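You operate a simulated robot arm through the tools that you are given. There is no shell and no other tool. Be economical: measure what you need, move in short steps, check, and stop when the job is done.

The job below is to be done with a simulated two-armed robot. You get a single attempt, and the scene is never put back.

## Task
Stack the large, medium and small towel on the armchair seat, large at the bottom, and open the hot bag.
Fine: the small towel lies on top.

It is judged by the outcome, as a careful person would: the job done as asked, and still so three seconds after it is handed in. It fails if anything else is knocked over, pushed out of place, dropped, spilled or broken. Flat cloth is picked up by pressing the open fingertips on it (5 to 10 N) and closing them slowly along it; thin cloth reads only 2 to 8 mm in the jaws.

## Robot
Two 7-joint arms with two-finger grippers on one trunk, on a base that drives. Base frame: it is fixed to the floor where the robot stands at the start and does not move with it; the origin is under the middle of the robot, x ahead of it, y to its left, z up. Readings come in mm, degrees, newtons and seconds.
The left shoulder is at the start at [78, 151, 988], the right one opposite. With the tool pointing down near the work surface each hand reaches from about 320 to 800 mm from the robot's upright axis, wherever it stands, measured 20 degrees to its own side. Places, roughly: cool bag [500, 400, 300]; hot bag [600, -200, 300]; hot lid [600, -200, 600]; seat of the armchair [200, 1300, 400]; warm bag [500, 100, 300]. Payload 2.54 kg a hand.
The TCP of each hand is the grasp point between the finger pads, 30 mm short of the fingertips. In the tool frame z runs along the fingers and y along their closing line. Largest opening 116 mm; the body of the gripper starts 95 mm behind the TCP.
Orientation is that of the tool frame in the base frame, as [roll, pitch, yaw] about the fixed x, y, z axes, in that order (R = Rz(yaw) Ry(pitch) Rx(roll)). With the fingers straight down and closing along the base's y, the tool's x points along the base's -x, its y along +y and its z along -z.

## Interface
- The arms move only by the tool apply_moves. It takes "left_series", "right_series" or both (then of equal length, played together; a hand with none holds still); each is a list of rows, each an object (a shift or turn left out is 0, a gripper value left out holds the last) with "xyz": the shift along the tool's x, y, z in cm, a list of three; "rotation": the turn, a rotation vector about the tool's x, y, z in degrees, a list of three; "claw": the gripper command, from -1 (fully open) to 1 (shut), values between in proportion. In form: [{"xyz": [dx, dy, dz], "rotation": [wx, wy, wz], "claw": claw}, ...]. A call has 1 to 20 rows; each row shifts and turns the commanded pose from where the row before left it, along the tool's axes as they then stand. Each row takes 0.2 s and may step no farther than 50 mm and 8.6 degrees from the row before; otherwise, or with a gripper value out of range, the whole call is refused. A pose out of reach is approached as far as the arm can. The call stops where the force on the tool passes 40 N (or 10 N more than at its start, if that is more) or the arm is blocked; 0.2 s more then pass. The fingers move at their own pace (about 72 mm/s each) and stop on an object; they squeeze with about 31 N. The grip force told is the motor's: it shows also when the fingers shut on nothing. Time passes only in rows, and 0.2 s behind the last, so rows that do not move let the fingers close. The reply holds the time, the measured pose of the TCP, the force on the tool along the base axes, the opening and the grip force, in the units named above and with some noise, with the torque about the TCP (base axes, N m) and any sound that the robot's microphone picked up.
- Cameras (640 x 400 px; columns grow to the right, rows downward): "scene" is now at [157.8, 40.3, 1128.4]; the picture's right is [0.34, -0.94, 0.00], its down [-0.42, -0.15, -0.90] and it looks along [0.84, 0.31, -0.44] (base axes); focal length 214 px, centre (320, 200). "left" rides on the left gripper at [69, 15, -122] in its tool frame; the picture's right is [-0.21, 0.98, 0.00], its down [-0.83, -0.18, -0.53] and it looks along [-0.52, -0.11, 0.85] (tool axes); focal length 251 px, centre (320, 200). "right" rides on the right gripper at [69, -15, -122] in its tool frame; the picture's right is [0.21, 0.98, 0.00], its down [-0.83, 0.18, -0.53] and it looks along [-0.52, 0.11, 0.85] (tool axes); focal length 251 px, centre (320, 200). There is no depth. A picture from a camera that has moved, and an enlarged one, comes with that camera's place and axes in the base frame and with its lens. The place of the scene camera against the robot may be out by one fixed shift of up to 12 mm in any direction.
- camera(camera): a new picture of that camera. It takes no simulated time.
- slide_trunk(by): slides the trunk up (or, below 0, down) by that many mm; the arms and the scene camera ride with it, the base frame stays. It gives what a move gives, with no picture.
- drive_base(legs): drives the robot by 1 to 6 legs, each [ahead, left, turn to the left] in mm, mm and degrees, along the robot's own axes; the way and the turn of a leg run together, so that a leg with both is an arc; at most 1500 mm and 180 degrees a leg. The arms and the cameras ride along, it lands a little off, and it stops where it bumps. It gives what a move gives.
- turn_head(pan, tilt): turns the head with the scene camera to pan (to the left, within 80 degrees either way) and tilt (down, from -29 to 69), counted from straight ahead of the robot. It gives what a move gives.
- close_up(camera, box): a new picture of the part [left, top, right, bottom] of that camera's present view, enlarged. It takes no simulated time.
- sign_off(): hands the job in; it is judged then, once.

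Go step by step. Nothing tells you exact positions but the pictures and the camera data: compare them with the known pose of the tool, close in by small moves and look again before you grip or let go. The budget is 120 turns and 92 pictures, counting those below and the enlarged ones. Unless the task says otherwise, let go and move clear before handing in, and close with one line.

The tools are called after "Request:" as name(argument=value, ...) on one line, values as JSON. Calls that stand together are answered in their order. apply_moves: Moves the arms, as the interface text tells. Its arguments: {"type":"object","properties":{"left_series":{"type":"array","items":{"type":"object","properties":{"xyz":{"type":"array","items":{"type":"number"}},"rotation":{"type":"array","items":{"type":"number"}},"claw":{"type":"number"}}}},"right_series":{"type":"array","items":{"type":"object","properties":{"xyz":{"type":"array","items":{"type":"number"}},"rotation":{"type":"array","items":{"type":"number"}},"claw":{"type":"number"}}}}},"required":[]} The other tools are called the same way: slide_trunk (by) slides the trunk up or down; drive_base (legs) drives the base; turn_head (pan, tilt) turns the head that bears the scene camera; camera (camera) takes a picture; close_up (camera, box) takes an enlarged picture of a part of a camera's view; sign_off () hands the job in.

At the start:

```text
t: 0.0
left_eef_pos: [363.8, 315.3, 1131.8]
left_tcp_rot: [180.0, 0.0, -180.0]
left_wrist_force: [0.0, 0.5, 0.4]
left_ft_torque: [0.01, -0.03, -0.01]
left_grip_width: 115.8
left_grip_force: 0.0
right_eef_pos: [332.1, -25.2, 1069.8]
right_tcp_rot: [-180.0, 0.0, 180.0]
right_wrist_force: [0.0, -0.7, -0.5]
right_ft_torque: [0.01, 0.01, 0.0]
right_grip_width: 116.1
right_grip_force: 0.0
trunk travel left (down, up): [-225.0, 64.0]
robot x, y, heading: [-0.2, -1.4, -0.1]
head pan, tilt: [20.0, 26.3]
```

scene: 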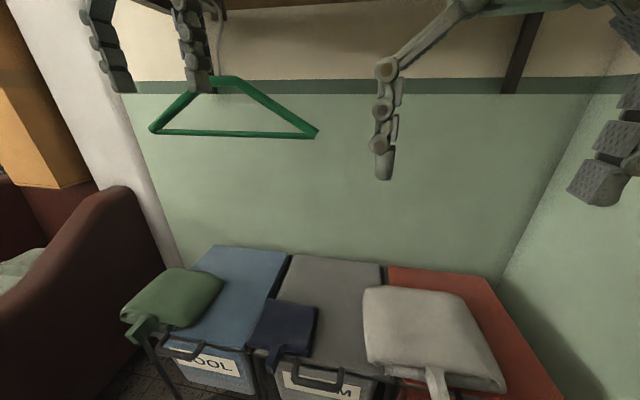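
right: 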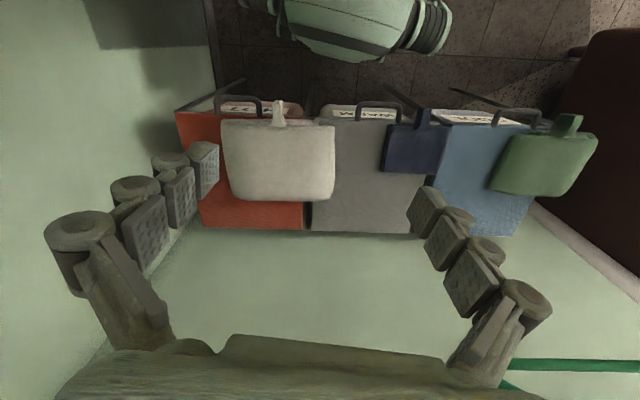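
left: 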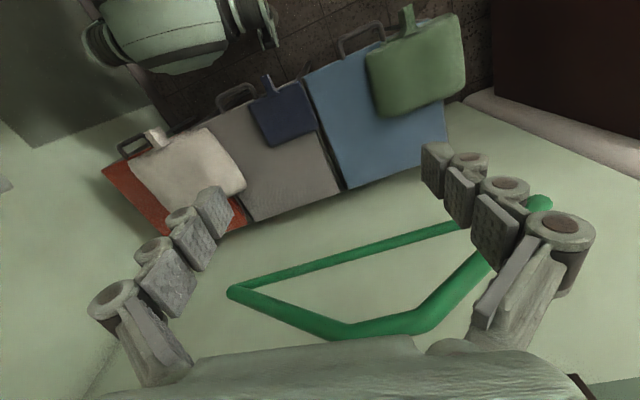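

I see three lidded bags against the wall (cool blue, warm grey, hot red) with a green, a navy and a white towel on their lids, and a brown armchair to the left. I look closer first.

Request:
close_up(camera="scene", box=[100, 230, 340, 400])

Request:
turn_head(pan=-10, tilt=50)

Request:
camera(camera="scene")

Request:
turn_head(pan=70, tilt=35)

Request:
camera(camera="scene")

```text
2.35 times, centred on (220, 315) of scene
camera zoom: at [157.8, 40.3, 1128.4], right [0.34, -0.94, 0.0], down [-0.42, -0.15, -0.9], along [0.84, 0.31, -0.44], focal length 505 px, centre (555, -71)
```

zoom: 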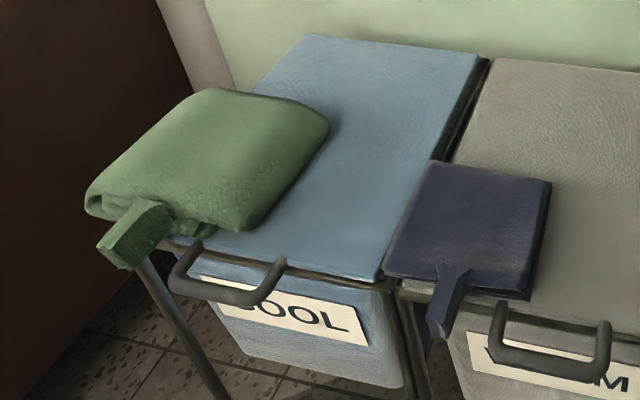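

```text
t: 0.9
left_eef_pos: [364.4, 315.6, 1132.9]
left_tcp_rot: [180.0, -0.1, 179.9]
left_wrist_force: [-0.4, 0.0, -0.6]
left_ft_torque: [0.01, 0.05, -0.02]
left_grip_width: 115.8
left_grip_force: 0.0
right_eef_pos: [334.1, -26.1, 1068.0]
right_tcp_rot: [-180.0, -0.1, 180.0]
right_wrist_force: [41.6, -34.3, -29.8]
right_ft_torque: [5.05, 2.91, 3.81]
right_grip_width: 116.2
right_grip_force: 0.0
trunk travel left (down, up): [-225.0, 64.0]
robot x, y, heading: [1.3, 1.3, 0.1]
head pan, tilt: [-10.0, 50.0]
```

```text
87 pictures are left
camera scene: at [154.6, 0.5, 1103.9], right [-0.1, -0.99, 0.0], down [-0.67, 0.07, -0.74], along [0.74, -0.07, -0.67], focal length 214 px, centre (320, 200)
```

scene: 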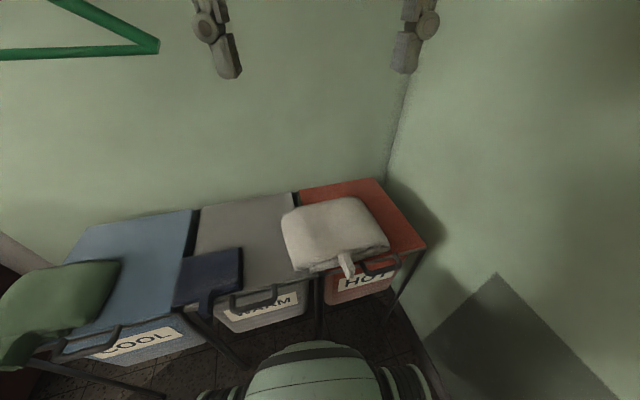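

```text
t: 2.5
left_eef_pos: [363.3, 314.8, 1132.5]
left_tcp_rot: [180.0, -0.1, -180.0]
left_wrist_force: [-0.2, -0.4, 0.5]
left_ft_torque: [0.03, 0.02, 0.02]
left_grip_width: 115.7
left_grip_force: 0.0
right_eef_pos: [333.6, -24.6, 1068.5]
right_tcp_rot: [-179.9, 0.2, 180.0]
right_wrist_force: [30.4, 35.1, -9.2]
right_ft_torque: [-4.54, 3.41, -1.99]
right_grip_width: 116.0
right_grip_force: 0.1
trunk travel left (down, up): [-225.0, 64.0]
robot x, y, heading: [0.0, 0.3, -0.1]
head pan, tilt: [70.0, 35.0]
```

```text
86 pictures are left
camera scene: at [154.0, 45.0, 1120.8], right [0.4, -0.92, 0.0], down [-0.47, -0.21, -0.86], along [0.78, 0.34, -0.52], focal length 214 px, centre (320, 200)
```

scene: 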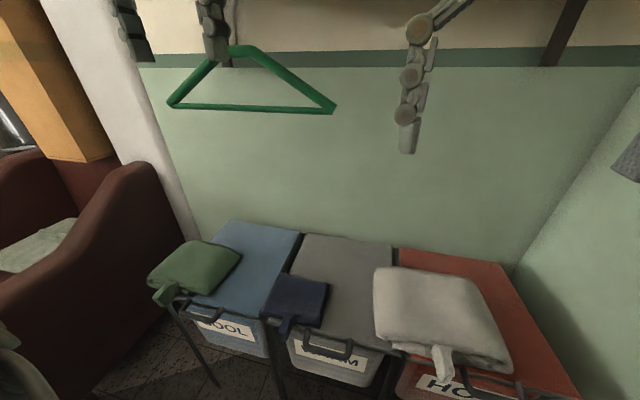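

The head's turn was blocked by the right hand beside it, so I move that hand out to the right, and the left one back and away from the hanger (about x 485, z 1067), then look at the chair.

Request:
apply_moves(right_series=[{"xyz": [0, -4, 0]}, {"xyz": [0, -4, 0]}, {"xyz": [0, -4, 0]}, {"xyz": [0, -4, 0]}, {"xyz": [0, -4, 0]}])

Request:
turn_head(pan=75, tilt=35)

Request:
camera(camera="scene")

```text
t: 3.9
left_eef_pos: [292.4, 406.6, 1129.1]
left_tcp_rot: [-178.7, 0.5, -169.9]
left_wrist_force: [0.3, 0.5, -0.2]
left_ft_torque: [-0.05, 0.02, 0.0]
left_grip_width: 116.1
left_grip_force: 0.1
right_eef_pos: [355.7, -123.5, 1075.5]
right_tcp_rot: [-177.2, 0.0, -168.4]
right_wrist_force: [-0.1, -0.1, -0.4]
right_ft_torque: [0.0, 0.01, -0.01]
right_grip_width: 115.9
right_grip_force: 0.1
trunk travel left (down, up): [-225.0, 64.0]
robot x, y, heading: [-0.3, 13.5, 10.2]
head pan, tilt: [70.0, 35.0]
stopped in row 5 (right hand): the arm was blocked; the commanded pose is now the measured one
```

```text
t: 4.5
left_eef_pos: [293.7, 406.2, 1125.8]
left_tcp_rot: [-178.5, 0.5, -170.0]
left_wrist_force: [0.1, -0.4, -0.1]
left_ft_torque: [-0.01, 0.01, -0.01]
left_grip_width: 115.8
left_grip_force: 0.1
right_eef_pos: [355.8, -122.7, 1074.1]
right_tcp_rot: [-177.1, 0.0, -168.5]
right_wrist_force: [-1.0, -0.4, 0.3]
right_ft_torque: [0.0, -0.04, -0.02]
right_grip_width: 115.9
right_grip_force: 0.1
trunk travel left (down, up): [-225.0, 64.0]
robot x, y, heading: [-5.5, 13.7, 10.1]
head pan, tilt: [75.0, 35.0]
```

```text
85 pictures are left
camera scene: at [69.5, 141.0, 1112.3], right [1.0, -0.09, 0.01], down [-0.04, -0.59, -0.8], along [0.07, 0.8, -0.59], focal length 214 px, centre (320, 200)
```

scene: 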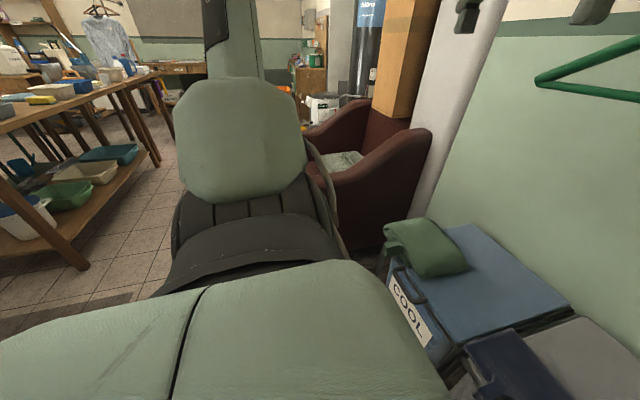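

The robot got turned by about 10°, probably its right elbow against the side wall. I look to the right to see the arm and the hot bag.

Request:
turn_head(pan=-40, tilt=40)

Request:
camera(camera="scene")

Request:
camera(camera="right")

```text
t: 6.5
left_eef_pos: [293.5, 405.8, 1126.0]
left_tcp_rot: [-178.6, 0.4, -170.0]
left_wrist_force: [0.4, -0.8, -0.1]
left_ft_torque: [0.01, 0.02, -0.02]
left_grip_width: 115.8
left_grip_force: 0.1
right_eef_pos: [356.8, -122.3, 1072.0]
right_tcp_rot: [-177.0, -0.2, -168.5]
right_wrist_force: [-0.2, 0.1, -0.3]
right_ft_torque: [0.0, -0.01, -0.01]
right_grip_width: 115.9
right_grip_force: 0.1
trunk travel left (down, up): [-225.0, 64.0]
robot x, y, heading: [-1.3, 9.7, 10.0]
head pan, tilt: [-40.0, 40.0]
```

```text
84 pictures are left
camera scene: at [136.0, 10.9, 1108.5], right [-0.5, -0.87, 0.02], down [-0.55, 0.3, -0.78], along [0.67, -0.4, -0.63], focal length 214 px, centre (320, 200)
```

scene: 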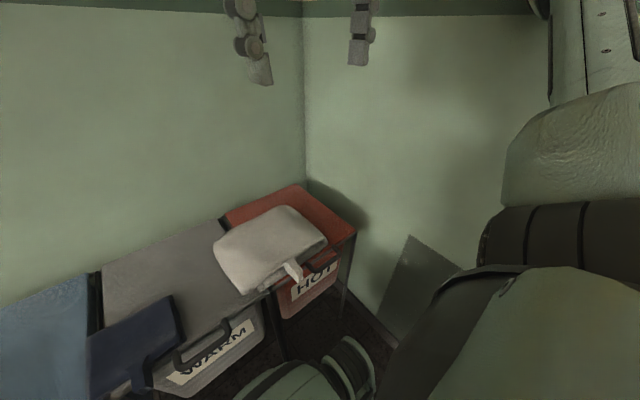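

```text
83 pictures are left
camera right: at [291.3, -146.0, 1196.1], right [-0.4, 0.91, -0.05], down [0.77, 0.37, 0.52], along [0.49, 0.17, -0.85], focal length 251 px, centre (320, 200)
```

right: 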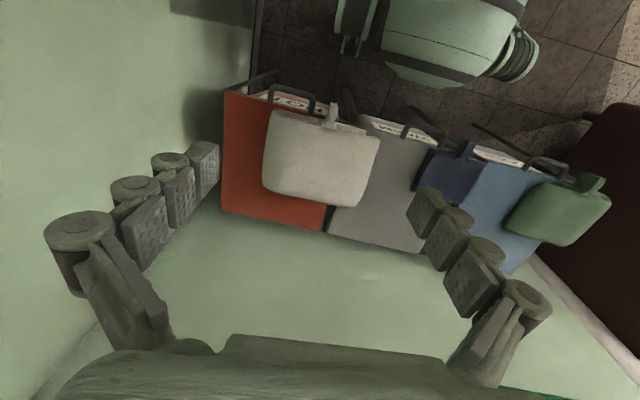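

The shelf row is turned by about 9°, so the robot is now square to it; the hot lid's top is around z 625, x 460–775. I take close-ups of the three towels.

Request:
close_up(camera="scene", box=[200, 170, 380, 340])

Request:
close_up(camera="right", box=[210, 70, 400, 240])

```text
2.35 times, centred on (290, 255) of scene
camera zoom: at [136.0, 10.9, 1108.5], right [-0.5, -0.87, 0.02], down [-0.55, 0.3, -0.78], along [0.67, -0.4, -0.63], focal length 505 px, centre (391, 71)
```

zoom: 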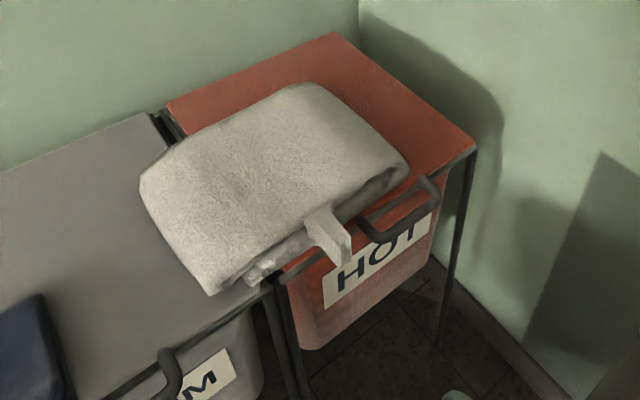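

```text
2.35 times, centred on (305, 155) of right
camera zoom: at [291.3, -146.0, 1196.1], right [-0.4, 0.91, -0.05], down [0.77, 0.37, 0.52], along [0.49, 0.17, -0.85], focal length 592 px, centre (355, 306)
```

zoom: 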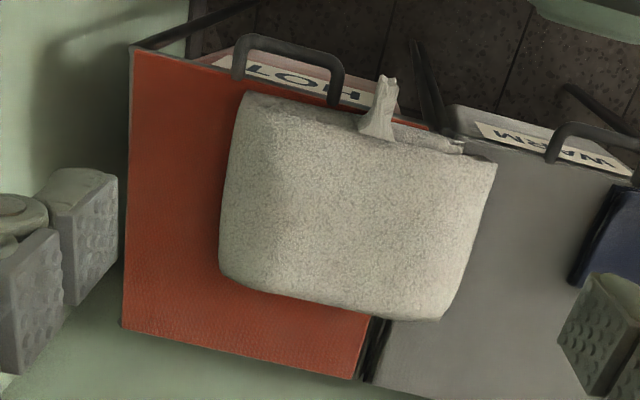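

The white towel has a tab at its front, near (395, −100, 635), next to the hot lid's D-handle. I shift the base left and slightly back to free the right elbow, lower the trunk, then look at things again.

Request:
drive_base(legs=[[-60, 120, 0]])

Request:
slide_trunk(by=-100)

Request:
turn_head(pan=-35, tilt=40)

Request:
camera(camera="scene")

```text
t: 8.3
left_eef_pos: [220.8, 492.0, 1134.7]
left_tcp_rot: [-180.0, 0.4, -170.0]
left_wrist_force: [-0.1, -0.3, -0.1]
left_ft_torque: [0.01, -0.04, 0.0]
left_grip_width: 116.0
left_grip_force: 0.0
right_eef_pos: [284.1, -37.8, 1067.5]
right_tcp_rot: [-179.2, -0.2, -169.0]
right_wrist_force: [0.2, 0.2, -0.4]
right_ft_torque: [-0.01, 0.01, -0.01]
right_grip_width: 116.1
right_grip_force: 0.0
trunk travel left (down, up): [-225.0, 64.0]
robot x, y, heading: [-79.4, 119.2, 10.2]
head pan, tilt: [-40.0, 40.0]
```

```text
t: 9.6
left_eef_pos: [221.0, 492.7, 1034.3]
left_tcp_rot: [179.9, 0.3, -170.0]
left_wrist_force: [-0.5, 0.6, 0.1]
left_ft_torque: [0.0, 0.0, -0.03]
left_grip_width: 115.7
left_grip_force: 0.1
right_eef_pos: [283.2, -37.7, 967.3]
right_tcp_rot: [-179.2, -0.2, -168.9]
right_wrist_force: [-0.5, -0.5, 0.1]
right_ft_torque: [-0.01, -0.01, 0.0]
right_grip_width: 116.2
right_grip_force: 0.0
trunk travel left (down, up): [-125.0, 164.0]
robot x, y, heading: [-80.2, 120.3, 10.3]
head pan, tilt: [-40.0, 40.0]
```

```text
t: 10.3
left_eef_pos: [221.8, 492.7, 1033.6]
left_tcp_rot: [180.0, 0.3, -170.0]
left_wrist_force: [0.6, 0.3, -0.6]
left_ft_torque: [-0.01, -0.02, 0.0]
left_grip_width: 115.9
left_grip_force: 0.1
right_eef_pos: [282.7, -37.4, 966.3]
right_tcp_rot: [-179.2, -0.3, -169.0]
right_wrist_force: [-0.6, 0.0, -0.2]
right_ft_torque: [-0.03, -0.02, -0.01]
right_grip_width: 116.0
right_grip_force: 0.0
trunk travel left (down, up): [-125.0, 164.0]
robot x, y, heading: [-82.1, 117.3, 10.1]
head pan, tilt: [-35.0, 40.0]
```

```text
80 pictures are left
camera scene: at [65.9, 104.4, 1007.2], right [-0.42, -0.91, 0.0], down [-0.58, 0.27, -0.77], along [0.69, -0.32, -0.64], focal length 214 px, centre (320, 200)
```

scene: 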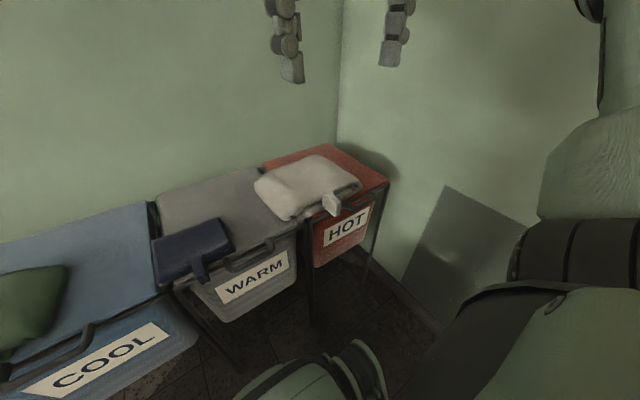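

I bring the right hand above the tab area, half closed, and look with its camera.

Request:
apply_moves(right_series=[{"xyz": [-1.6, -1.6, 3], "claw": 0}, {"xyz": [-1.6, -1.6, 3]}, {"xyz": [-1.6, -1.6, 3]}, {"xyz": [-1.6, -1.6, 3]}, {"xyz": [-1.6, -1.6, 3]}, {"xyz": [0, 0, 0]}])

Request:
camera(camera="right")

```text
t: 11.7
left_eef_pos: [221.3, 492.5, 1034.7]
left_tcp_rot: [179.9, 0.3, -170.0]
left_wrist_force: [0.5, 0.1, 0.6]
left_ft_torque: [0.0, 0.04, 0.0]
left_grip_width: 116.0
left_grip_force: 0.1
right_eef_pos: [376.6, -102.6, 816.6]
right_tcp_rot: [-179.0, -0.3, -169.1]
right_wrist_force: [-0.2, 0.1, -0.4]
right_ft_torque: [-0.01, -0.04, -0.01]
right_grip_width: 57.9
right_grip_force: 0.2
trunk travel left (down, up): [-125.0, 164.0]
robot x, y, heading: [-82.8, 120.3, 9.9]
head pan, tilt: [-35.0, 40.0]
```

```text
79 pictures are left
camera right: at [311.3, -129.0, 939.1], right [-0.4, 0.92, -0.01], down [0.78, 0.34, 0.53], along [0.49, 0.2, -0.85], focal length 251 px, centre (320, 200)
```

right: 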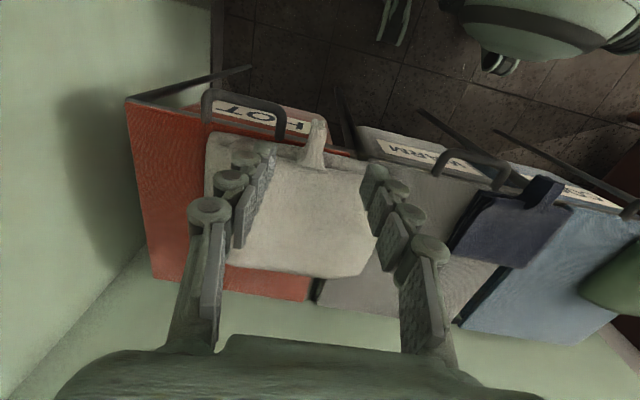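

The tab runs from about x 384 to 427 at y −100, z 635. I narrow the opening, descend to z 700 and check.

Request:
apply_moves(right_series=[{"xyz": [-1.0, 0.2, 3.5], "claw": 0.25}, {"xyz": [-1.0, 0.1, 4]}, {"xyz": [0, 0, 4]}, {"xyz": [0, 0, 0]}])

Request:
camera(camera="right")

Request:
close_up(camera="scene", box=[220, 120, 420, 280])

```text
t: 12.7
left_eef_pos: [219.7, 492.4, 1033.4]
left_tcp_rot: [179.9, 0.3, -170.1]
left_wrist_force: [-0.7, 0.0, -0.1]
left_ft_torque: [0.0, 0.0, 0.0]
left_grip_width: 116.1
left_grip_force: 0.1
right_eef_pos: [396.3, -97.1, 700.1]
right_tcp_rot: [-179.3, -0.3, -169.0]
right_wrist_force: [-0.7, 0.1, 0.2]
right_ft_torque: [-0.01, -0.02, 0.01]
right_grip_width: 43.5
right_grip_force: 0.1
trunk travel left (down, up): [-125.0, 164.0]
robot x, y, heading: [-84.7, 118.2, 10.1]
head pan, tilt: [-35.0, 40.0]
```

```text
78 pictures are left
camera right: at [331.2, -124.3, 821.4], right [-0.4, 0.92, -0.01], down [0.78, 0.34, 0.53], along [0.49, 0.2, -0.85], focal length 251 px, centre (320, 200)
```

right: 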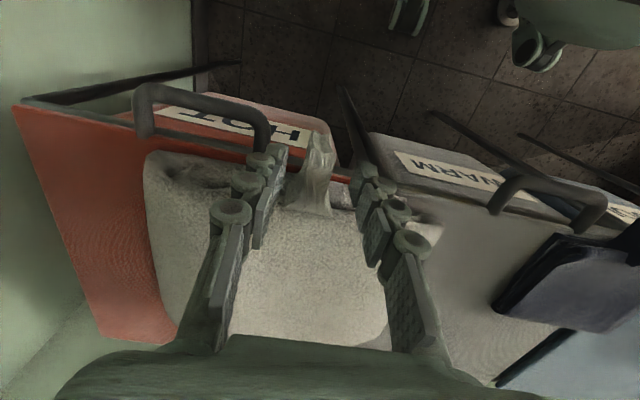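

```text
2.50 times, centred on (320, 200) of scene
camera zoom: at [65.9, 104.4, 1007.2], right [-0.42, -0.91, 0.0], down [-0.58, 0.27, -0.77], along [0.69, -0.32, -0.64], focal length 536 px, centre (320, 200)
```

zoom: 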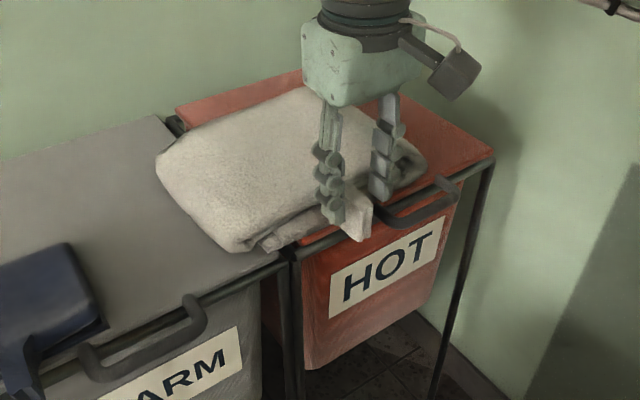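

The tab sits between the fingers laterally and the handle clears. I descend 55 mm with 5 mm more forward.

Request:
apply_moves(right_series=[{"xyz": [-0.5, 0.1, 2]}, {"xyz": [0, 0, 2]}, {"xyz": [0, 0, 1.8]}, {"xyz": [0, 0, 0]}])

Request:
camera(camera="right")

Request:
close_up(camera="scene", box=[270, 150, 390, 250])

```text
t: 13.7
left_eef_pos: [220.7, 492.1, 1033.4]
left_tcp_rot: [179.9, 0.3, -170.0]
left_wrist_force: [-0.4, 0.6, -0.7]
left_ft_torque: [0.02, -0.01, 0.02]
left_grip_width: 116.2
left_grip_force: 0.0
right_eef_pos: [403.4, -98.0, 645.0]
right_tcp_rot: [-179.3, -0.2, -169.0]
right_wrist_force: [-1.4, 0.7, -0.7]
right_ft_torque: [0.01, 0.01, -0.01]
right_grip_width: 43.6
right_grip_force: 0.1
trunk travel left (down, up): [-125.0, 164.0]
robot x, y, heading: [-84.3, 116.5, 9.8]
head pan, tilt: [-35.0, 40.0]
```

```text
76 pictures are left
camera right: at [338.3, -124.7, 766.0], right [-0.4, 0.92, -0.01], down [0.78, 0.34, 0.53], along [0.49, 0.2, -0.85], focal length 251 px, centre (320, 200)
```

right: 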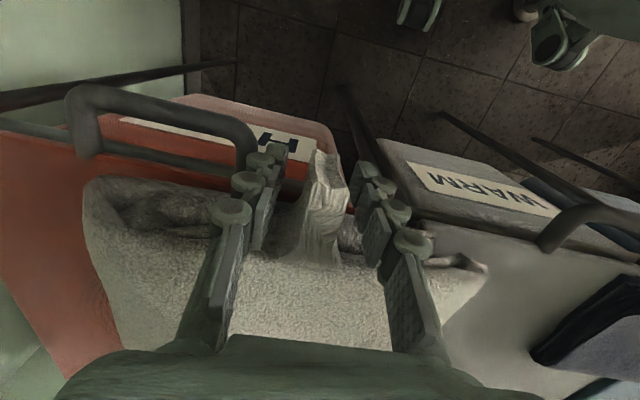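

```text
4.00 times, centred on (330, 200) of scene
camera zoom: at [65.9, 104.5, 1007.2], right [-0.42, -0.91, 0.0], down [-0.58, 0.27, -0.77], along [0.69, -0.32, -0.64], focal length 858 px, centre (280, 200)
```

zoom: 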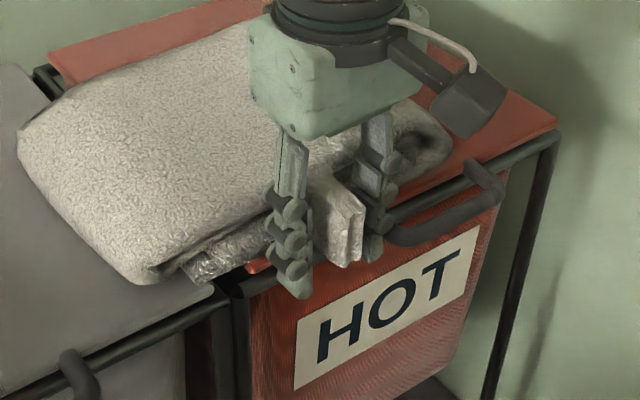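

The tab is between the fingers; I close.

Request:
apply_moves(right_series=[{"claw": 0.5}, {"claw": 0.8}, {"claw": 1}, {}, {}])

Request:
apply_moves(right_series=[{"xyz": [0, 0, -1]}, {"xyz": [0, 0, -1]}, {"xyz": [0, 0, -1]}, {"xyz": [0, 0, -1]}, {}])

Request:
close_up(camera="scene", box=[220, 120, 420, 280])

```text
t: 14.9
left_eef_pos: [220.8, 492.3, 1032.6]
left_tcp_rot: [179.9, 0.3, -169.9]
left_wrist_force: [0.6, 0.0, 0.6]
left_ft_torque: [-0.03, -0.03, -0.02]
left_grip_width: 115.8
left_grip_force: 0.0
right_eef_pos: [403.1, -97.4, 644.1]
right_tcp_rot: [-179.1, -0.3, -168.9]
right_wrist_force: [0.2, -1.0, 1.6]
right_ft_torque: [-0.08, 0.22, -0.26]
right_grip_width: 14.8
right_grip_force: 30.8
trunk travel left (down, up): [-125.0, 164.0]
robot x, y, heading: [-81.0, 119.6, 10.2]
head pan, tilt: [-35.0, 40.0]
```

```text
t: 16.1
left_eef_pos: [221.3, 492.8, 1034.2]
left_tcp_rot: [180.0, 0.3, -170.0]
left_wrist_force: [0.1, -0.8, 0.5]
left_ft_torque: [-0.03, 0.01, -0.01]
left_grip_width: 115.8
left_grip_force: 0.0
right_eef_pos: [401.1, -98.3, 682.5]
right_tcp_rot: [-179.1, -0.2, -169.0]
right_wrist_force: [0.2, 1.0, -3.9]
right_ft_torque: [-0.11, 0.5, -0.01]
right_grip_width: 14.8
right_grip_force: 30.7
trunk travel left (down, up): [-125.0, 164.0]
robot x, y, heading: [-82.7, 120.3, 10.2]
head pan, tilt: [-35.0, 40.0]
```

```text
2.50 times, centred on (320, 200) of scene
camera zoom: at [66.2, 104.4, 1007.1], right [-0.42, -0.91, 0.0], down [-0.58, 0.27, -0.77], along [0.69, -0.32, -0.64], focal length 536 px, centre (320, 200)
```

zoom: 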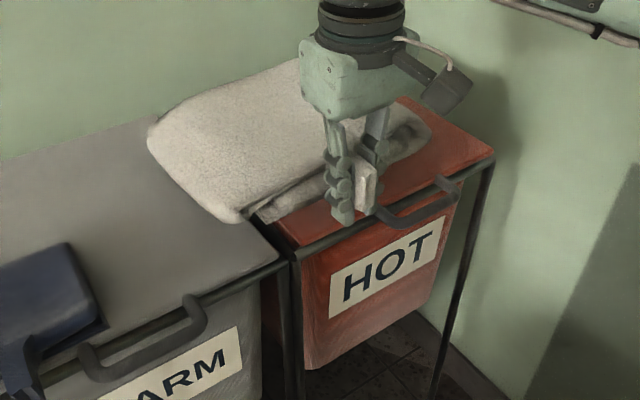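

The tab holds (14.8 mm in the jaws) and the towel's front rises. I keep lifting slowly.

Request:
apply_moves(right_series=[{"xyz": [0, 0, -1.5]}, {"xyz": [0, 0, -1.5]}, {"xyz": [0, 0, -1.5]}, {"xyz": [0, 0, -1.5]}, {"xyz": [0, 0, -1.5]}, {"xyz": [0, 0, -1.5]}, {}])

Request:
camera(camera="scene")

```text
t: 17.7
left_eef_pos: [221.7, 492.3, 1033.8]
left_tcp_rot: [179.9, 0.3, -170.0]
left_wrist_force: [0.2, -0.3, -0.6]
left_ft_torque: [-0.02, -0.03, -0.02]
left_grip_width: 116.0
left_grip_force: 0.1
right_eef_pos: [401.5, -95.1, 775.7]
right_tcp_rot: [-179.2, -0.1, -169.0]
right_wrist_force: [-0.6, 0.6, -4.2]
right_ft_torque: [-0.07, 0.5, 0.02]
right_grip_width: 14.7
right_grip_force: 31.4
trunk travel left (down, up): [-125.0, 164.0]
robot x, y, heading: [-80.9, 119.7, 10.0]
head pan, tilt: [-35.0, 40.0]
```

```text
73 pictures are left
camera scene: at [66.2, 104.4, 1007.1], right [-0.42, -0.91, 0.0], down [-0.58, 0.27, -0.77], along [0.69, -0.32, -0.64], focal length 214 px, centre (320, 200)
```

scene: 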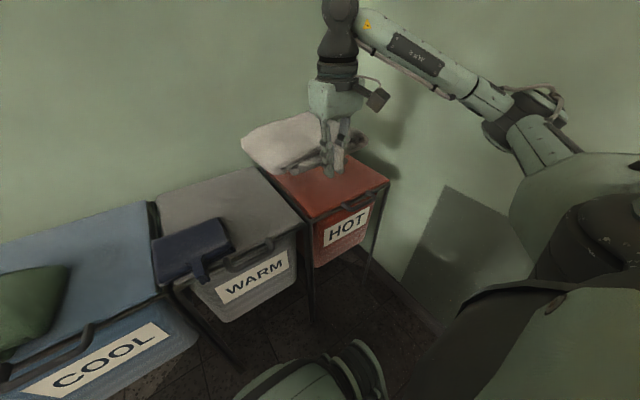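

The towel is held stiff and level, weighing about 0.43 kg. I now look to the left for the chair and for the free floor.

Request:
turn_head(pan=78, tilt=30)

Request:
camera(camera="scene")

Request:
turn_head(pan=45, tilt=35)

Request:
camera(camera="scene")

```text
t: 19.6
left_eef_pos: [219.8, 492.9, 1034.5]
left_tcp_rot: [179.9, 0.3, -170.1]
left_wrist_force: [-0.6, -0.1, -0.3]
left_ft_torque: [0.0, -0.01, 0.01]
left_grip_width: 116.1
left_grip_force: 0.1
right_eef_pos: [401.3, -95.2, 774.8]
right_tcp_rot: [-179.3, -0.2, -169.0]
right_wrist_force: [0.2, -0.6, -4.9]
right_ft_torque: [-0.1, 0.51, 0.01]
right_grip_width: 15.1
right_grip_force: 30.4
trunk travel left (down, up): [-125.0, 164.0]
robot x, y, heading: [-78.3, 121.7, 10.2]
head pan, tilt: [78.0, 30.0]
```

```text
72 pictures are left
camera scene: at [-7.8, 230.6, 1022.5], right [1.0, -0.03, 0.0], down [-0.02, -0.5, -0.87], along [0.03, 0.87, -0.5], focal length 214 px, centre (320, 200)
```

scene: 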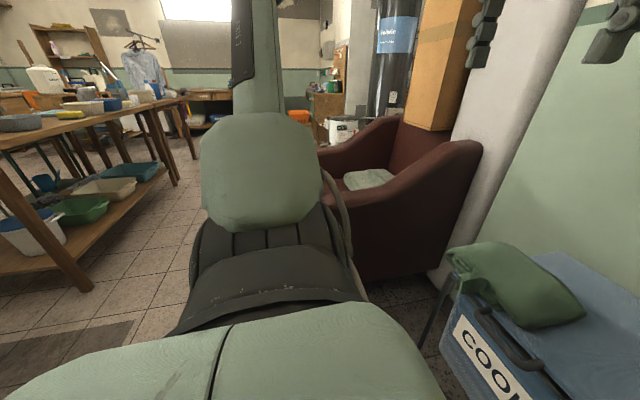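

```text
t: 20.6
left_eef_pos: [221.8, 492.0, 1034.2]
left_tcp_rot: [179.9, 0.3, -170.0]
left_wrist_force: [-0.2, 0.1, -0.5]
left_ft_torque: [-0.01, 0.0, 0.01]
left_grip_width: 115.7
left_grip_force: 0.0
right_eef_pos: [401.5, -94.8, 775.3]
right_tcp_rot: [-179.2, -0.3, -169.0]
right_wrist_force: [0.2, -0.5, -5.1]
right_ft_torque: [-0.11, 0.5, -0.04]
right_grip_width: 14.9
right_grip_force: 31.0
trunk travel left (down, up): [-125.0, 164.0]
robot x, y, heading: [-82.2, 116.2, 10.2]
head pan, tilt: [45.0, 35.0]
```

```text
71 pictures are left
camera scene: at [39.5, 212.4, 1014.7], right [0.82, -0.57, 0.0], down [-0.33, -0.47, -0.82], along [0.47, 0.67, -0.57], focal length 214 px, centre (320, 200)
```

scene: 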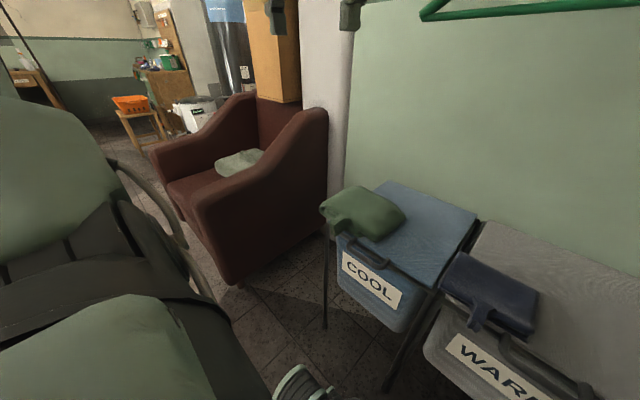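

The armchair faces −x with its near front corner at about (54, 1015), and a pale cushion lies at the back of its seat. I back off, raise the trunk, square up to the chair and drive left part of the way.

Request:
drive_base(legs=[[-350, 0, 0], [0, 0, -10]])

Request:
slide_trunk(by=140)

Request:
drive_base(legs=[[0, 1000, 0]])

Request:
turn_head(pan=20, tilt=40)

Request:
camera(camera="scene")

```text
t: 23.4
left_eef_pos: [-87.0, 408.0, 1034.6]
left_tcp_rot: [180.0, 0.4, -174.2]
left_wrist_force: [-0.7, 0.2, 0.3]
left_ft_torque: [-0.02, -0.01, -0.01]
left_grip_width: 115.9
left_grip_force: 0.0
right_eef_pos: [49.3, -192.2, 775.7]
right_tcp_rot: [-179.2, -0.4, -173.2]
right_wrist_force: [-0.6, 0.7, -4.6]
right_ft_torque: [-0.06, 0.46, -0.02]
right_grip_width: 14.8
right_grip_force: 31.0
trunk travel left (down, up): [-125.0, 164.0]
robot x, y, heading: [-416.4, 58.2, 5.8]
head pan, tilt: [45.0, 35.0]
stopped in leg 2: the robot was blocked; the commanded pose is now the measured one
```

```text
t: 25.3
left_eef_pos: [-87.3, 407.2, 1088.2]
left_tcp_rot: [180.0, 0.4, -174.2]
left_wrist_force: [0.1, -0.4, -0.4]
left_ft_torque: [0.0, 0.05, -0.03]
left_grip_width: 116.1
left_grip_force: 0.0
right_eef_pos: [50.4, -190.7, 827.1]
right_tcp_rot: [-179.0, -0.3, -173.1]
right_wrist_force: [0.0, -0.2, -5.2]
right_ft_torque: [-0.04, 0.48, -0.02]
right_grip_width: 14.5
right_grip_force: 31.1
trunk travel left (down, up): [-177.0, 112.0]
robot x, y, heading: [-411.9, 62.0, 6.1]
head pan, tilt: [45.0, 35.0]
stopped: the arm was blocked; the commanded pose is now the measured one
```

```text
t: 35.3
left_eef_pos: [-185.1, 1416.2, 1086.9]
left_tcp_rot: [-180.0, 0.3, -174.6]
left_wrist_force: [0.8, 0.9, -0.1]
left_ft_torque: [0.02, 0.01, 0.0]
left_grip_width: 116.0
left_grip_force: 0.1
right_eef_pos: [-50.6, 817.8, 828.5]
right_tcp_rot: [-179.2, -0.2, -173.5]
right_wrist_force: [-0.8, -0.3, -4.7]
right_ft_torque: [-0.05, 0.5, -0.02]
right_grip_width: 14.9
right_grip_force: 31.4
trunk travel left (down, up): [-177.0, 112.0]
robot x, y, heading: [-516.8, 1066.6, 5.5]
head pan, tilt: [45.0, 35.0]
```

```text
t: 36.2
left_eef_pos: [-184.9, 1416.7, 1085.9]
left_tcp_rot: [179.9, 0.3, -174.4]
left_wrist_force: [-0.2, -0.2, -0.5]
left_ft_torque: [-0.05, 0.0, -0.02]
left_grip_width: 116.0
left_grip_force: 0.1
right_eef_pos: [-50.2, 816.9, 828.1]
right_tcp_rot: [-179.2, -0.3, -173.5]
right_wrist_force: [0.2, -0.5, -4.2]
right_ft_torque: [-0.03, 0.52, -0.04]
right_grip_width: 14.6
right_grip_force: 30.8
trunk travel left (down, up): [-177.0, 112.0]
robot x, y, heading: [-516.7, 1068.2, 5.6]
head pan, tilt: [20.0, 40.0]
```

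```text
70 pictures are left
camera scene: at [-368.2, 1120.7, 1059.4], right [0.43, -0.9, 0.0], down [-0.58, -0.28, -0.77], along [0.69, 0.33, -0.64], focal length 214 px, centre (320, 200)
```

scene: 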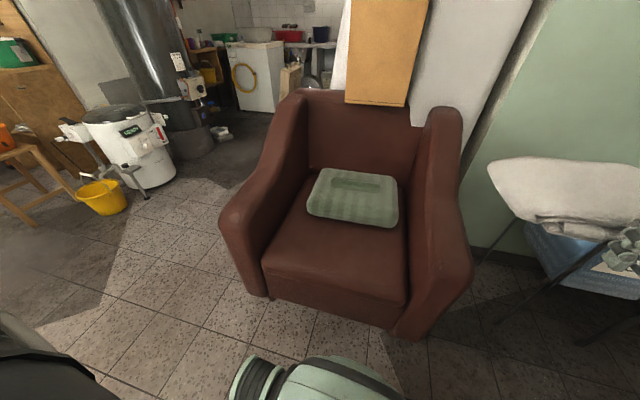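

The chair is turned about 10° like the shelf; its free front seat spans about a 205–450 along its depth, centred at l≈1236. I turn square to the chair and drive so that the towel is over the front of the seat.

Request:
drive_base(legs=[[0, 0, 4.8], [60, 392, 0]])

Request:
turn_head(pan=-20, tilt=45)

Request:
camera(camera="scene")

Request:
camera(camera="right")

```text
t: 41.1
left_eef_pos: [-231.7, 1850.2, 1085.9]
left_tcp_rot: [-180.0, 0.2, -169.4]
left_wrist_force: [0.6, 0.3, 0.6]
left_ft_torque: [-0.01, 0.0, 0.01]
left_grip_width: 116.1
left_grip_force: 0.1
right_eef_pos: [-45.1, 1264.5, 827.9]
right_tcp_rot: [-179.3, -0.3, -168.4]
right_wrist_force: [-0.1, 0.7, -4.2]
right_ft_torque: [-0.11, 0.48, 0.0]
right_grip_width: 14.7
right_grip_force: 30.6
trunk travel left (down, up): [-177.0, 112.0]
robot x, y, heading: [-527.6, 1471.4, 10.4]
head pan, tilt: [20.0, 40.0]
```

```text
t: 42.2
left_eef_pos: [-232.3, 1849.5, 1086.7]
left_tcp_rot: [180.0, 0.3, -169.4]
left_wrist_force: [-0.5, -0.4, -0.7]
left_ft_torque: [-0.01, -0.03, -0.01]
left_grip_width: 115.8
left_grip_force: 0.1
right_eef_pos: [-46.3, 1263.5, 826.6]
right_tcp_rot: [-179.2, -0.1, -168.4]
right_wrist_force: [1.1, -0.1, -4.9]
right_ft_torque: [-0.08, 0.48, 0.03]
right_grip_width: 14.6
right_grip_force: 31.5
trunk travel left (down, up): [-177.0, 112.0]
robot x, y, heading: [-531.4, 1473.9, 10.7]
head pan, tilt: [-20.0, 45.0]
```

```text
69 pictures are left
camera scene: at [-380.3, 1481.5, 1052.1], right [-0.16, -0.99, 0.0], down [-0.7, 0.11, -0.71], along [0.7, -0.11, -0.71], focal length 214 px, centre (320, 200)
```

scene: 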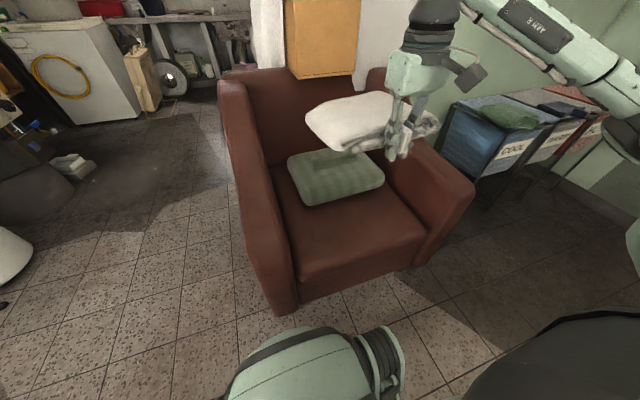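

```text
68 pictures are left
camera right: at [-109.5, 1236.6, 950.4], right [-0.41, 0.91, -0.01], down [0.77, 0.35, 0.53], along [0.49, 0.2, -0.85], focal length 251 px, centre (320, 200)
```

right: 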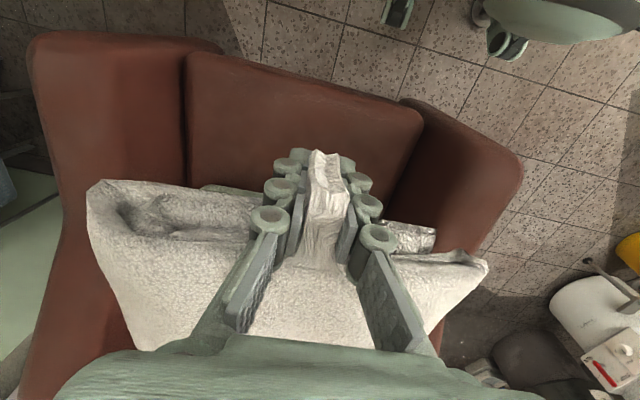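

The towel is over the seat front. I lower the trunk 100 mm, then lower the hand toward the seat with a small correction.

Request:
slide_trunk(by=-100)

Request:
apply_moves(right_series=[{"xyz": [-0.4, -0.4, 3]}, {"xyz": [-0.4, -0.4, 3]}, {"xyz": [-0.4, -0.3, 3]}, {"xyz": [0, 0, 3]}, {"xyz": [0, 0, 3]}, {"xyz": [0, 0, 3]}, {"xyz": [0, 0, 3]}, {}])

Request:
camera(camera="scene")

Request:
camera(camera="right")

```text
t: 43.5
left_eef_pos: [-232.6, 1849.2, 986.7]
left_tcp_rot: [179.8, 0.3, -169.4]
left_wrist_force: [-0.7, -0.6, 0.2]
left_ft_torque: [0.02, -0.02, 0.0]
left_grip_width: 116.0
left_grip_force: 0.2
right_eef_pos: [-46.2, 1264.2, 727.7]
right_tcp_rot: [-179.2, -0.2, -168.4]
right_wrist_force: [-0.5, 0.3, -4.4]
right_ft_torque: [-0.08, 0.5, 0.01]
right_grip_width: 14.7
right_grip_force: 31.0
trunk travel left (down, up): [-77.0, 212.0]
robot x, y, heading: [-533.3, 1471.9, 10.7]
head pan, tilt: [-20.0, 45.0]
```

```text
t: 45.3
left_eef_pos: [-232.4, 1848.7, 987.2]
left_tcp_rot: [179.9, 0.3, -169.4]
left_wrist_force: [-0.4, -0.8, -0.8]
left_ft_torque: [-0.02, 0.01, 0.0]
left_grip_width: 115.9
left_grip_force: 0.2
right_eef_pos: [-32.5, 1250.5, 515.4]
right_tcp_rot: [-179.3, -0.2, -168.4]
right_wrist_force: [-0.6, 0.1, -4.5]
right_ft_torque: [-0.08, 0.49, 0.0]
right_grip_width: 14.8
right_grip_force: 31.3
trunk travel left (down, up): [-77.0, 212.0]
robot x, y, heading: [-529.1, 1473.3, 10.7]
head pan, tilt: [-20.0, 45.0]
```

```text
67 pictures are left
camera scene: at [-380.3, 1481.4, 952.1], right [-0.16, -0.99, 0.0], down [-0.7, 0.12, -0.71], along [0.7, -0.11, -0.71], focal length 214 px, centre (320, 200)
```

scene: 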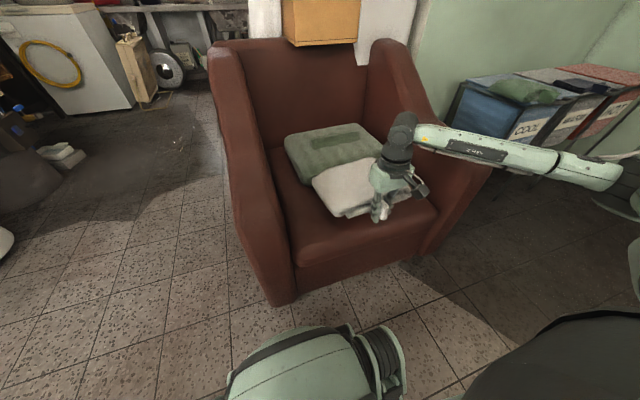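

```text
66 pictures are left
camera right: at [-96.4, 1223.3, 638.8], right [-0.41, 0.91, -0.01], down [0.77, 0.35, 0.53], along [0.49, 0.2, -0.85], focal length 251 px, centre (320, 200)
```

right: 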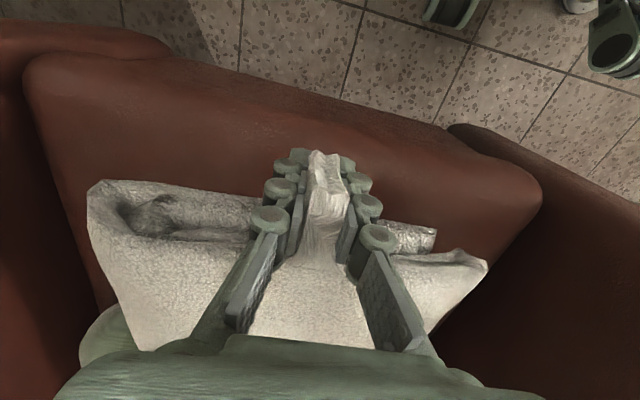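

The seat surface is around z 418 with its front edge at a≈195; the towel would lie from a≈215 to 400, clear of the cushion (front at ≈490). I lower it to contact.

Request:
apply_moves(right_series=[{"xyz": [-0.5, 0, 2]}, {"xyz": [0, 0, 2]}, {"xyz": [0, 0, 1.5]}, {"xyz": [0, 0, 0.5]}, {}])

Request:
apply_moves(right_series=[{"xyz": [0, 0, 0.5]}, {"xyz": [0, 0, 0.3]}, {"xyz": [0, 0, 0.2]}, {}])

Request:
close_up(camera="scene", box=[270, 100, 450, 260])

```text
t: 46.5
left_eef_pos: [-233.4, 1848.6, 985.9]
left_tcp_rot: [-179.9, 0.3, -169.5]
left_wrist_force: [0.3, -0.3, -0.1]
left_ft_torque: [0.03, 0.02, 0.0]
left_grip_width: 115.7
left_grip_force: 0.1
right_eef_pos: [-27.1, 1251.6, 459.3]
right_tcp_rot: [-179.2, -0.3, -168.4]
right_wrist_force: [-0.7, 0.3, -1.8]
right_ft_torque: [-0.09, 0.53, 0.0]
right_grip_width: 14.7
right_grip_force: 31.3
trunk travel left (down, up): [-77.0, 212.0]
robot x, y, heading: [-529.5, 1472.1, 10.9]
head pan, tilt: [-20.0, 45.0]
```

```text
t: 47.0
left_eef_pos: [-233.3, 1848.8, 987.1]
left_tcp_rot: [-180.0, 0.4, -169.5]
left_wrist_force: [-0.6, 0.3, -0.6]
left_ft_torque: [0.03, 0.0, -0.01]
left_grip_width: 116.1
left_grip_force: 0.0
right_eef_pos: [-28.2, 1251.7, 458.7]
right_tcp_rot: [-179.1, -0.1, -168.4]
right_wrist_force: [-7.7, -2.5, 20.9]
right_ft_torque: [0.15, 0.79, 0.11]
right_grip_width: 14.6
right_grip_force: 31.1
trunk travel left (down, up): [-77.0, 212.0]
robot x, y, heading: [-533.4, 1468.8, 10.7]
head pan, tilt: [-20.0, 45.0]
stopped in row 2 (right hand): the force on the tool passed its limit at 46 N (the readings are from after the stop); the commanded pose is now the measured one
```

```text
2.50 times, centred on (360, 180) of scene
camera zoom: at [-382.3, 1481.7, 952.7], right [-0.16, -0.99, 0.0], down [-0.7, 0.12, -0.71], along [0.7, -0.12, -0.71], focal length 536 px, centre (220, 250)
```

zoom: 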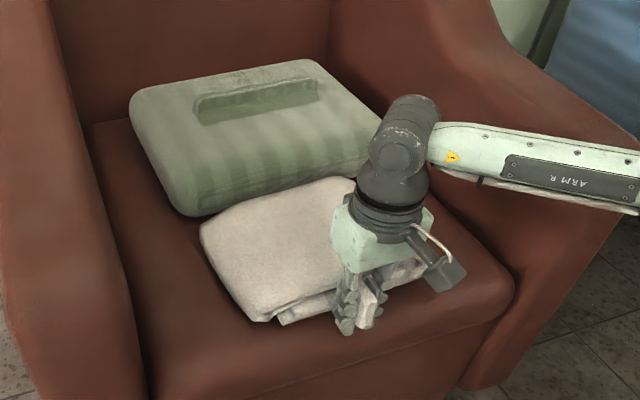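

The fingertips rest on the seat and the towel is about a centimetre above or on it. I ease up 3 mm and open.

Request:
apply_moves(right_series=[{"xyz": [0, 0, -0.3]}, {"claw": 0.8}, {"claw": 0.6}, {"claw": 0.4}, {}])

Request:
close_up(camera="scene", box=[270, 100, 450, 260])

Request:
camera(camera="right")

```text
t: 48.2
left_eef_pos: [-233.1, 1851.3, 986.3]
left_tcp_rot: [180.0, 0.4, -169.5]
left_wrist_force: [0.5, 0.2, 0.6]
left_ft_torque: [-0.02, -0.03, 0.03]
left_grip_width: 116.0
left_grip_force: 0.1
right_eef_pos: [-27.1, 1252.3, 459.7]
right_tcp_rot: [-179.2, -0.2, -168.4]
right_wrist_force: [0.3, 0.4, 2.4]
right_ft_torque: [0.0, -0.06, 0.04]
right_grip_width: 35.7
right_grip_force: 0.0
trunk travel left (down, up): [-77.0, 212.0]
robot x, y, heading: [-533.0, 1471.9, 10.5]
head pan, tilt: [-20.0, 45.0]
```

```text
2.50 times, centred on (360, 180) of scene
camera zoom: at [-381.0, 1481.4, 952.1], right [-0.16, -0.99, 0.0], down [-0.7, 0.12, -0.71], along [0.7, -0.12, -0.71], focal length 536 px, centre (220, 250)
```

zoom: 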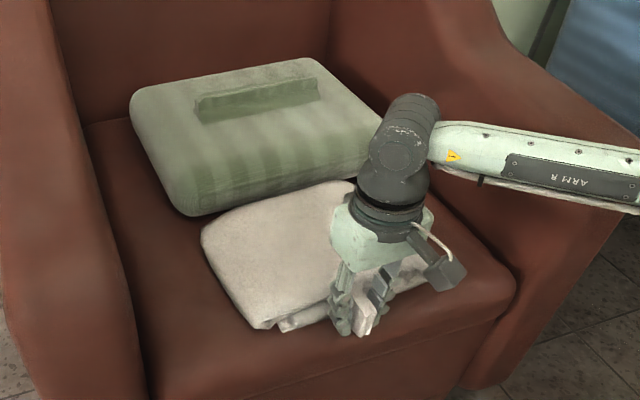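

```text
63 pictures are left
camera right: at [-91.6, 1224.4, 581.5], right [-0.41, 0.91, -0.01], down [0.77, 0.35, 0.53], along [0.49, 0.21, -0.85], focal length 251 px, centre (320, 200)
```

right: 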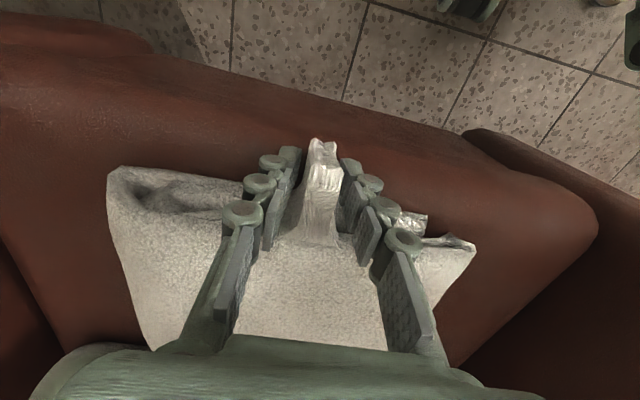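

The large towel lies flat on the seat, clear of the cushion. I raise the right hand clear and then head back for the green (left hand) and navy (right hand) towels in one trip.

Request:
apply_moves(right_series=[{"xyz": [0.3, 0, -1.5]}, {"xyz": [0.3, 0, -3]}, {"xyz": [0, 0, -4]}, {"xyz": [0, 0, -5]}, {"xyz": [0, 0, -5]}, {"xyz": [0, 0, -5]}, {"xyz": [0, 0, -5]}, {"xyz": [0, 0, -5]}, {}])

Request:
turn_head(pan=-55, tilt=30)

Request:
camera(camera="scene")

```text
t: 50.2
left_eef_pos: [-232.9, 1849.2, 987.0]
left_tcp_rot: [-180.0, 0.2, -169.4]
left_wrist_force: [-0.5, 0.2, -0.8]
left_ft_torque: [-0.01, 0.0, 0.01]
left_grip_width: 116.0
left_grip_force: 0.1
right_eef_pos: [-31.5, 1254.1, 792.5]
right_tcp_rot: [-179.2, -0.2, -168.4]
right_wrist_force: [-1.2, 0.2, -0.1]
right_ft_torque: [-0.01, 0.01, -0.01]
right_grip_width: 35.0
right_grip_force: 0.2
trunk travel left (down, up): [-77.0, 212.0]
robot x, y, heading: [-530.5, 1474.9, 10.5]
head pan, tilt: [-20.0, 45.0]
```

```text
t: 51.2
left_eef_pos: [-232.6, 1848.2, 986.3]
left_tcp_rot: [180.0, 0.3, -169.6]
left_wrist_force: [-0.2, 0.3, 0.0]
left_ft_torque: [-0.02, -0.01, 0.03]
left_grip_width: 116.0
left_grip_force: 0.0
right_eef_pos: [-32.1, 1255.1, 793.3]
right_tcp_rot: [-179.1, -0.2, -168.4]
right_wrist_force: [0.3, -1.1, -0.2]
right_ft_torque: [-0.01, -0.02, 0.0]
right_grip_width: 34.8
right_grip_force: 0.1
trunk travel left (down, up): [-77.0, 212.0]
robot x, y, heading: [-530.4, 1471.7, 10.5]
head pan, tilt: [-55.0, 30.0]
```

```text
62 pictures are left
camera scene: at [-396.5, 1431.4, 974.7], right [-0.7, -0.72, 0.0], down [-0.36, 0.35, -0.87], along [0.62, -0.61, -0.5], focal length 214 px, centre (320, 200)
```

scene: 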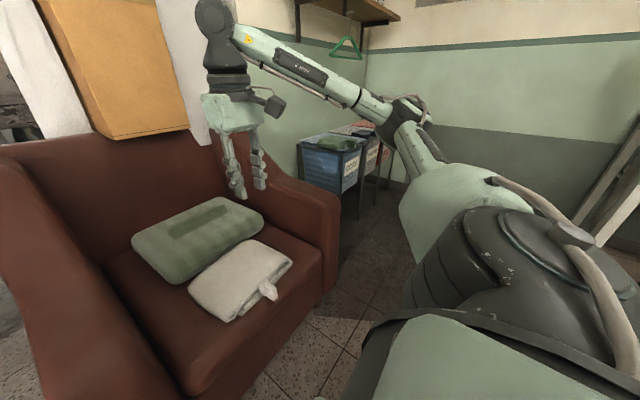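

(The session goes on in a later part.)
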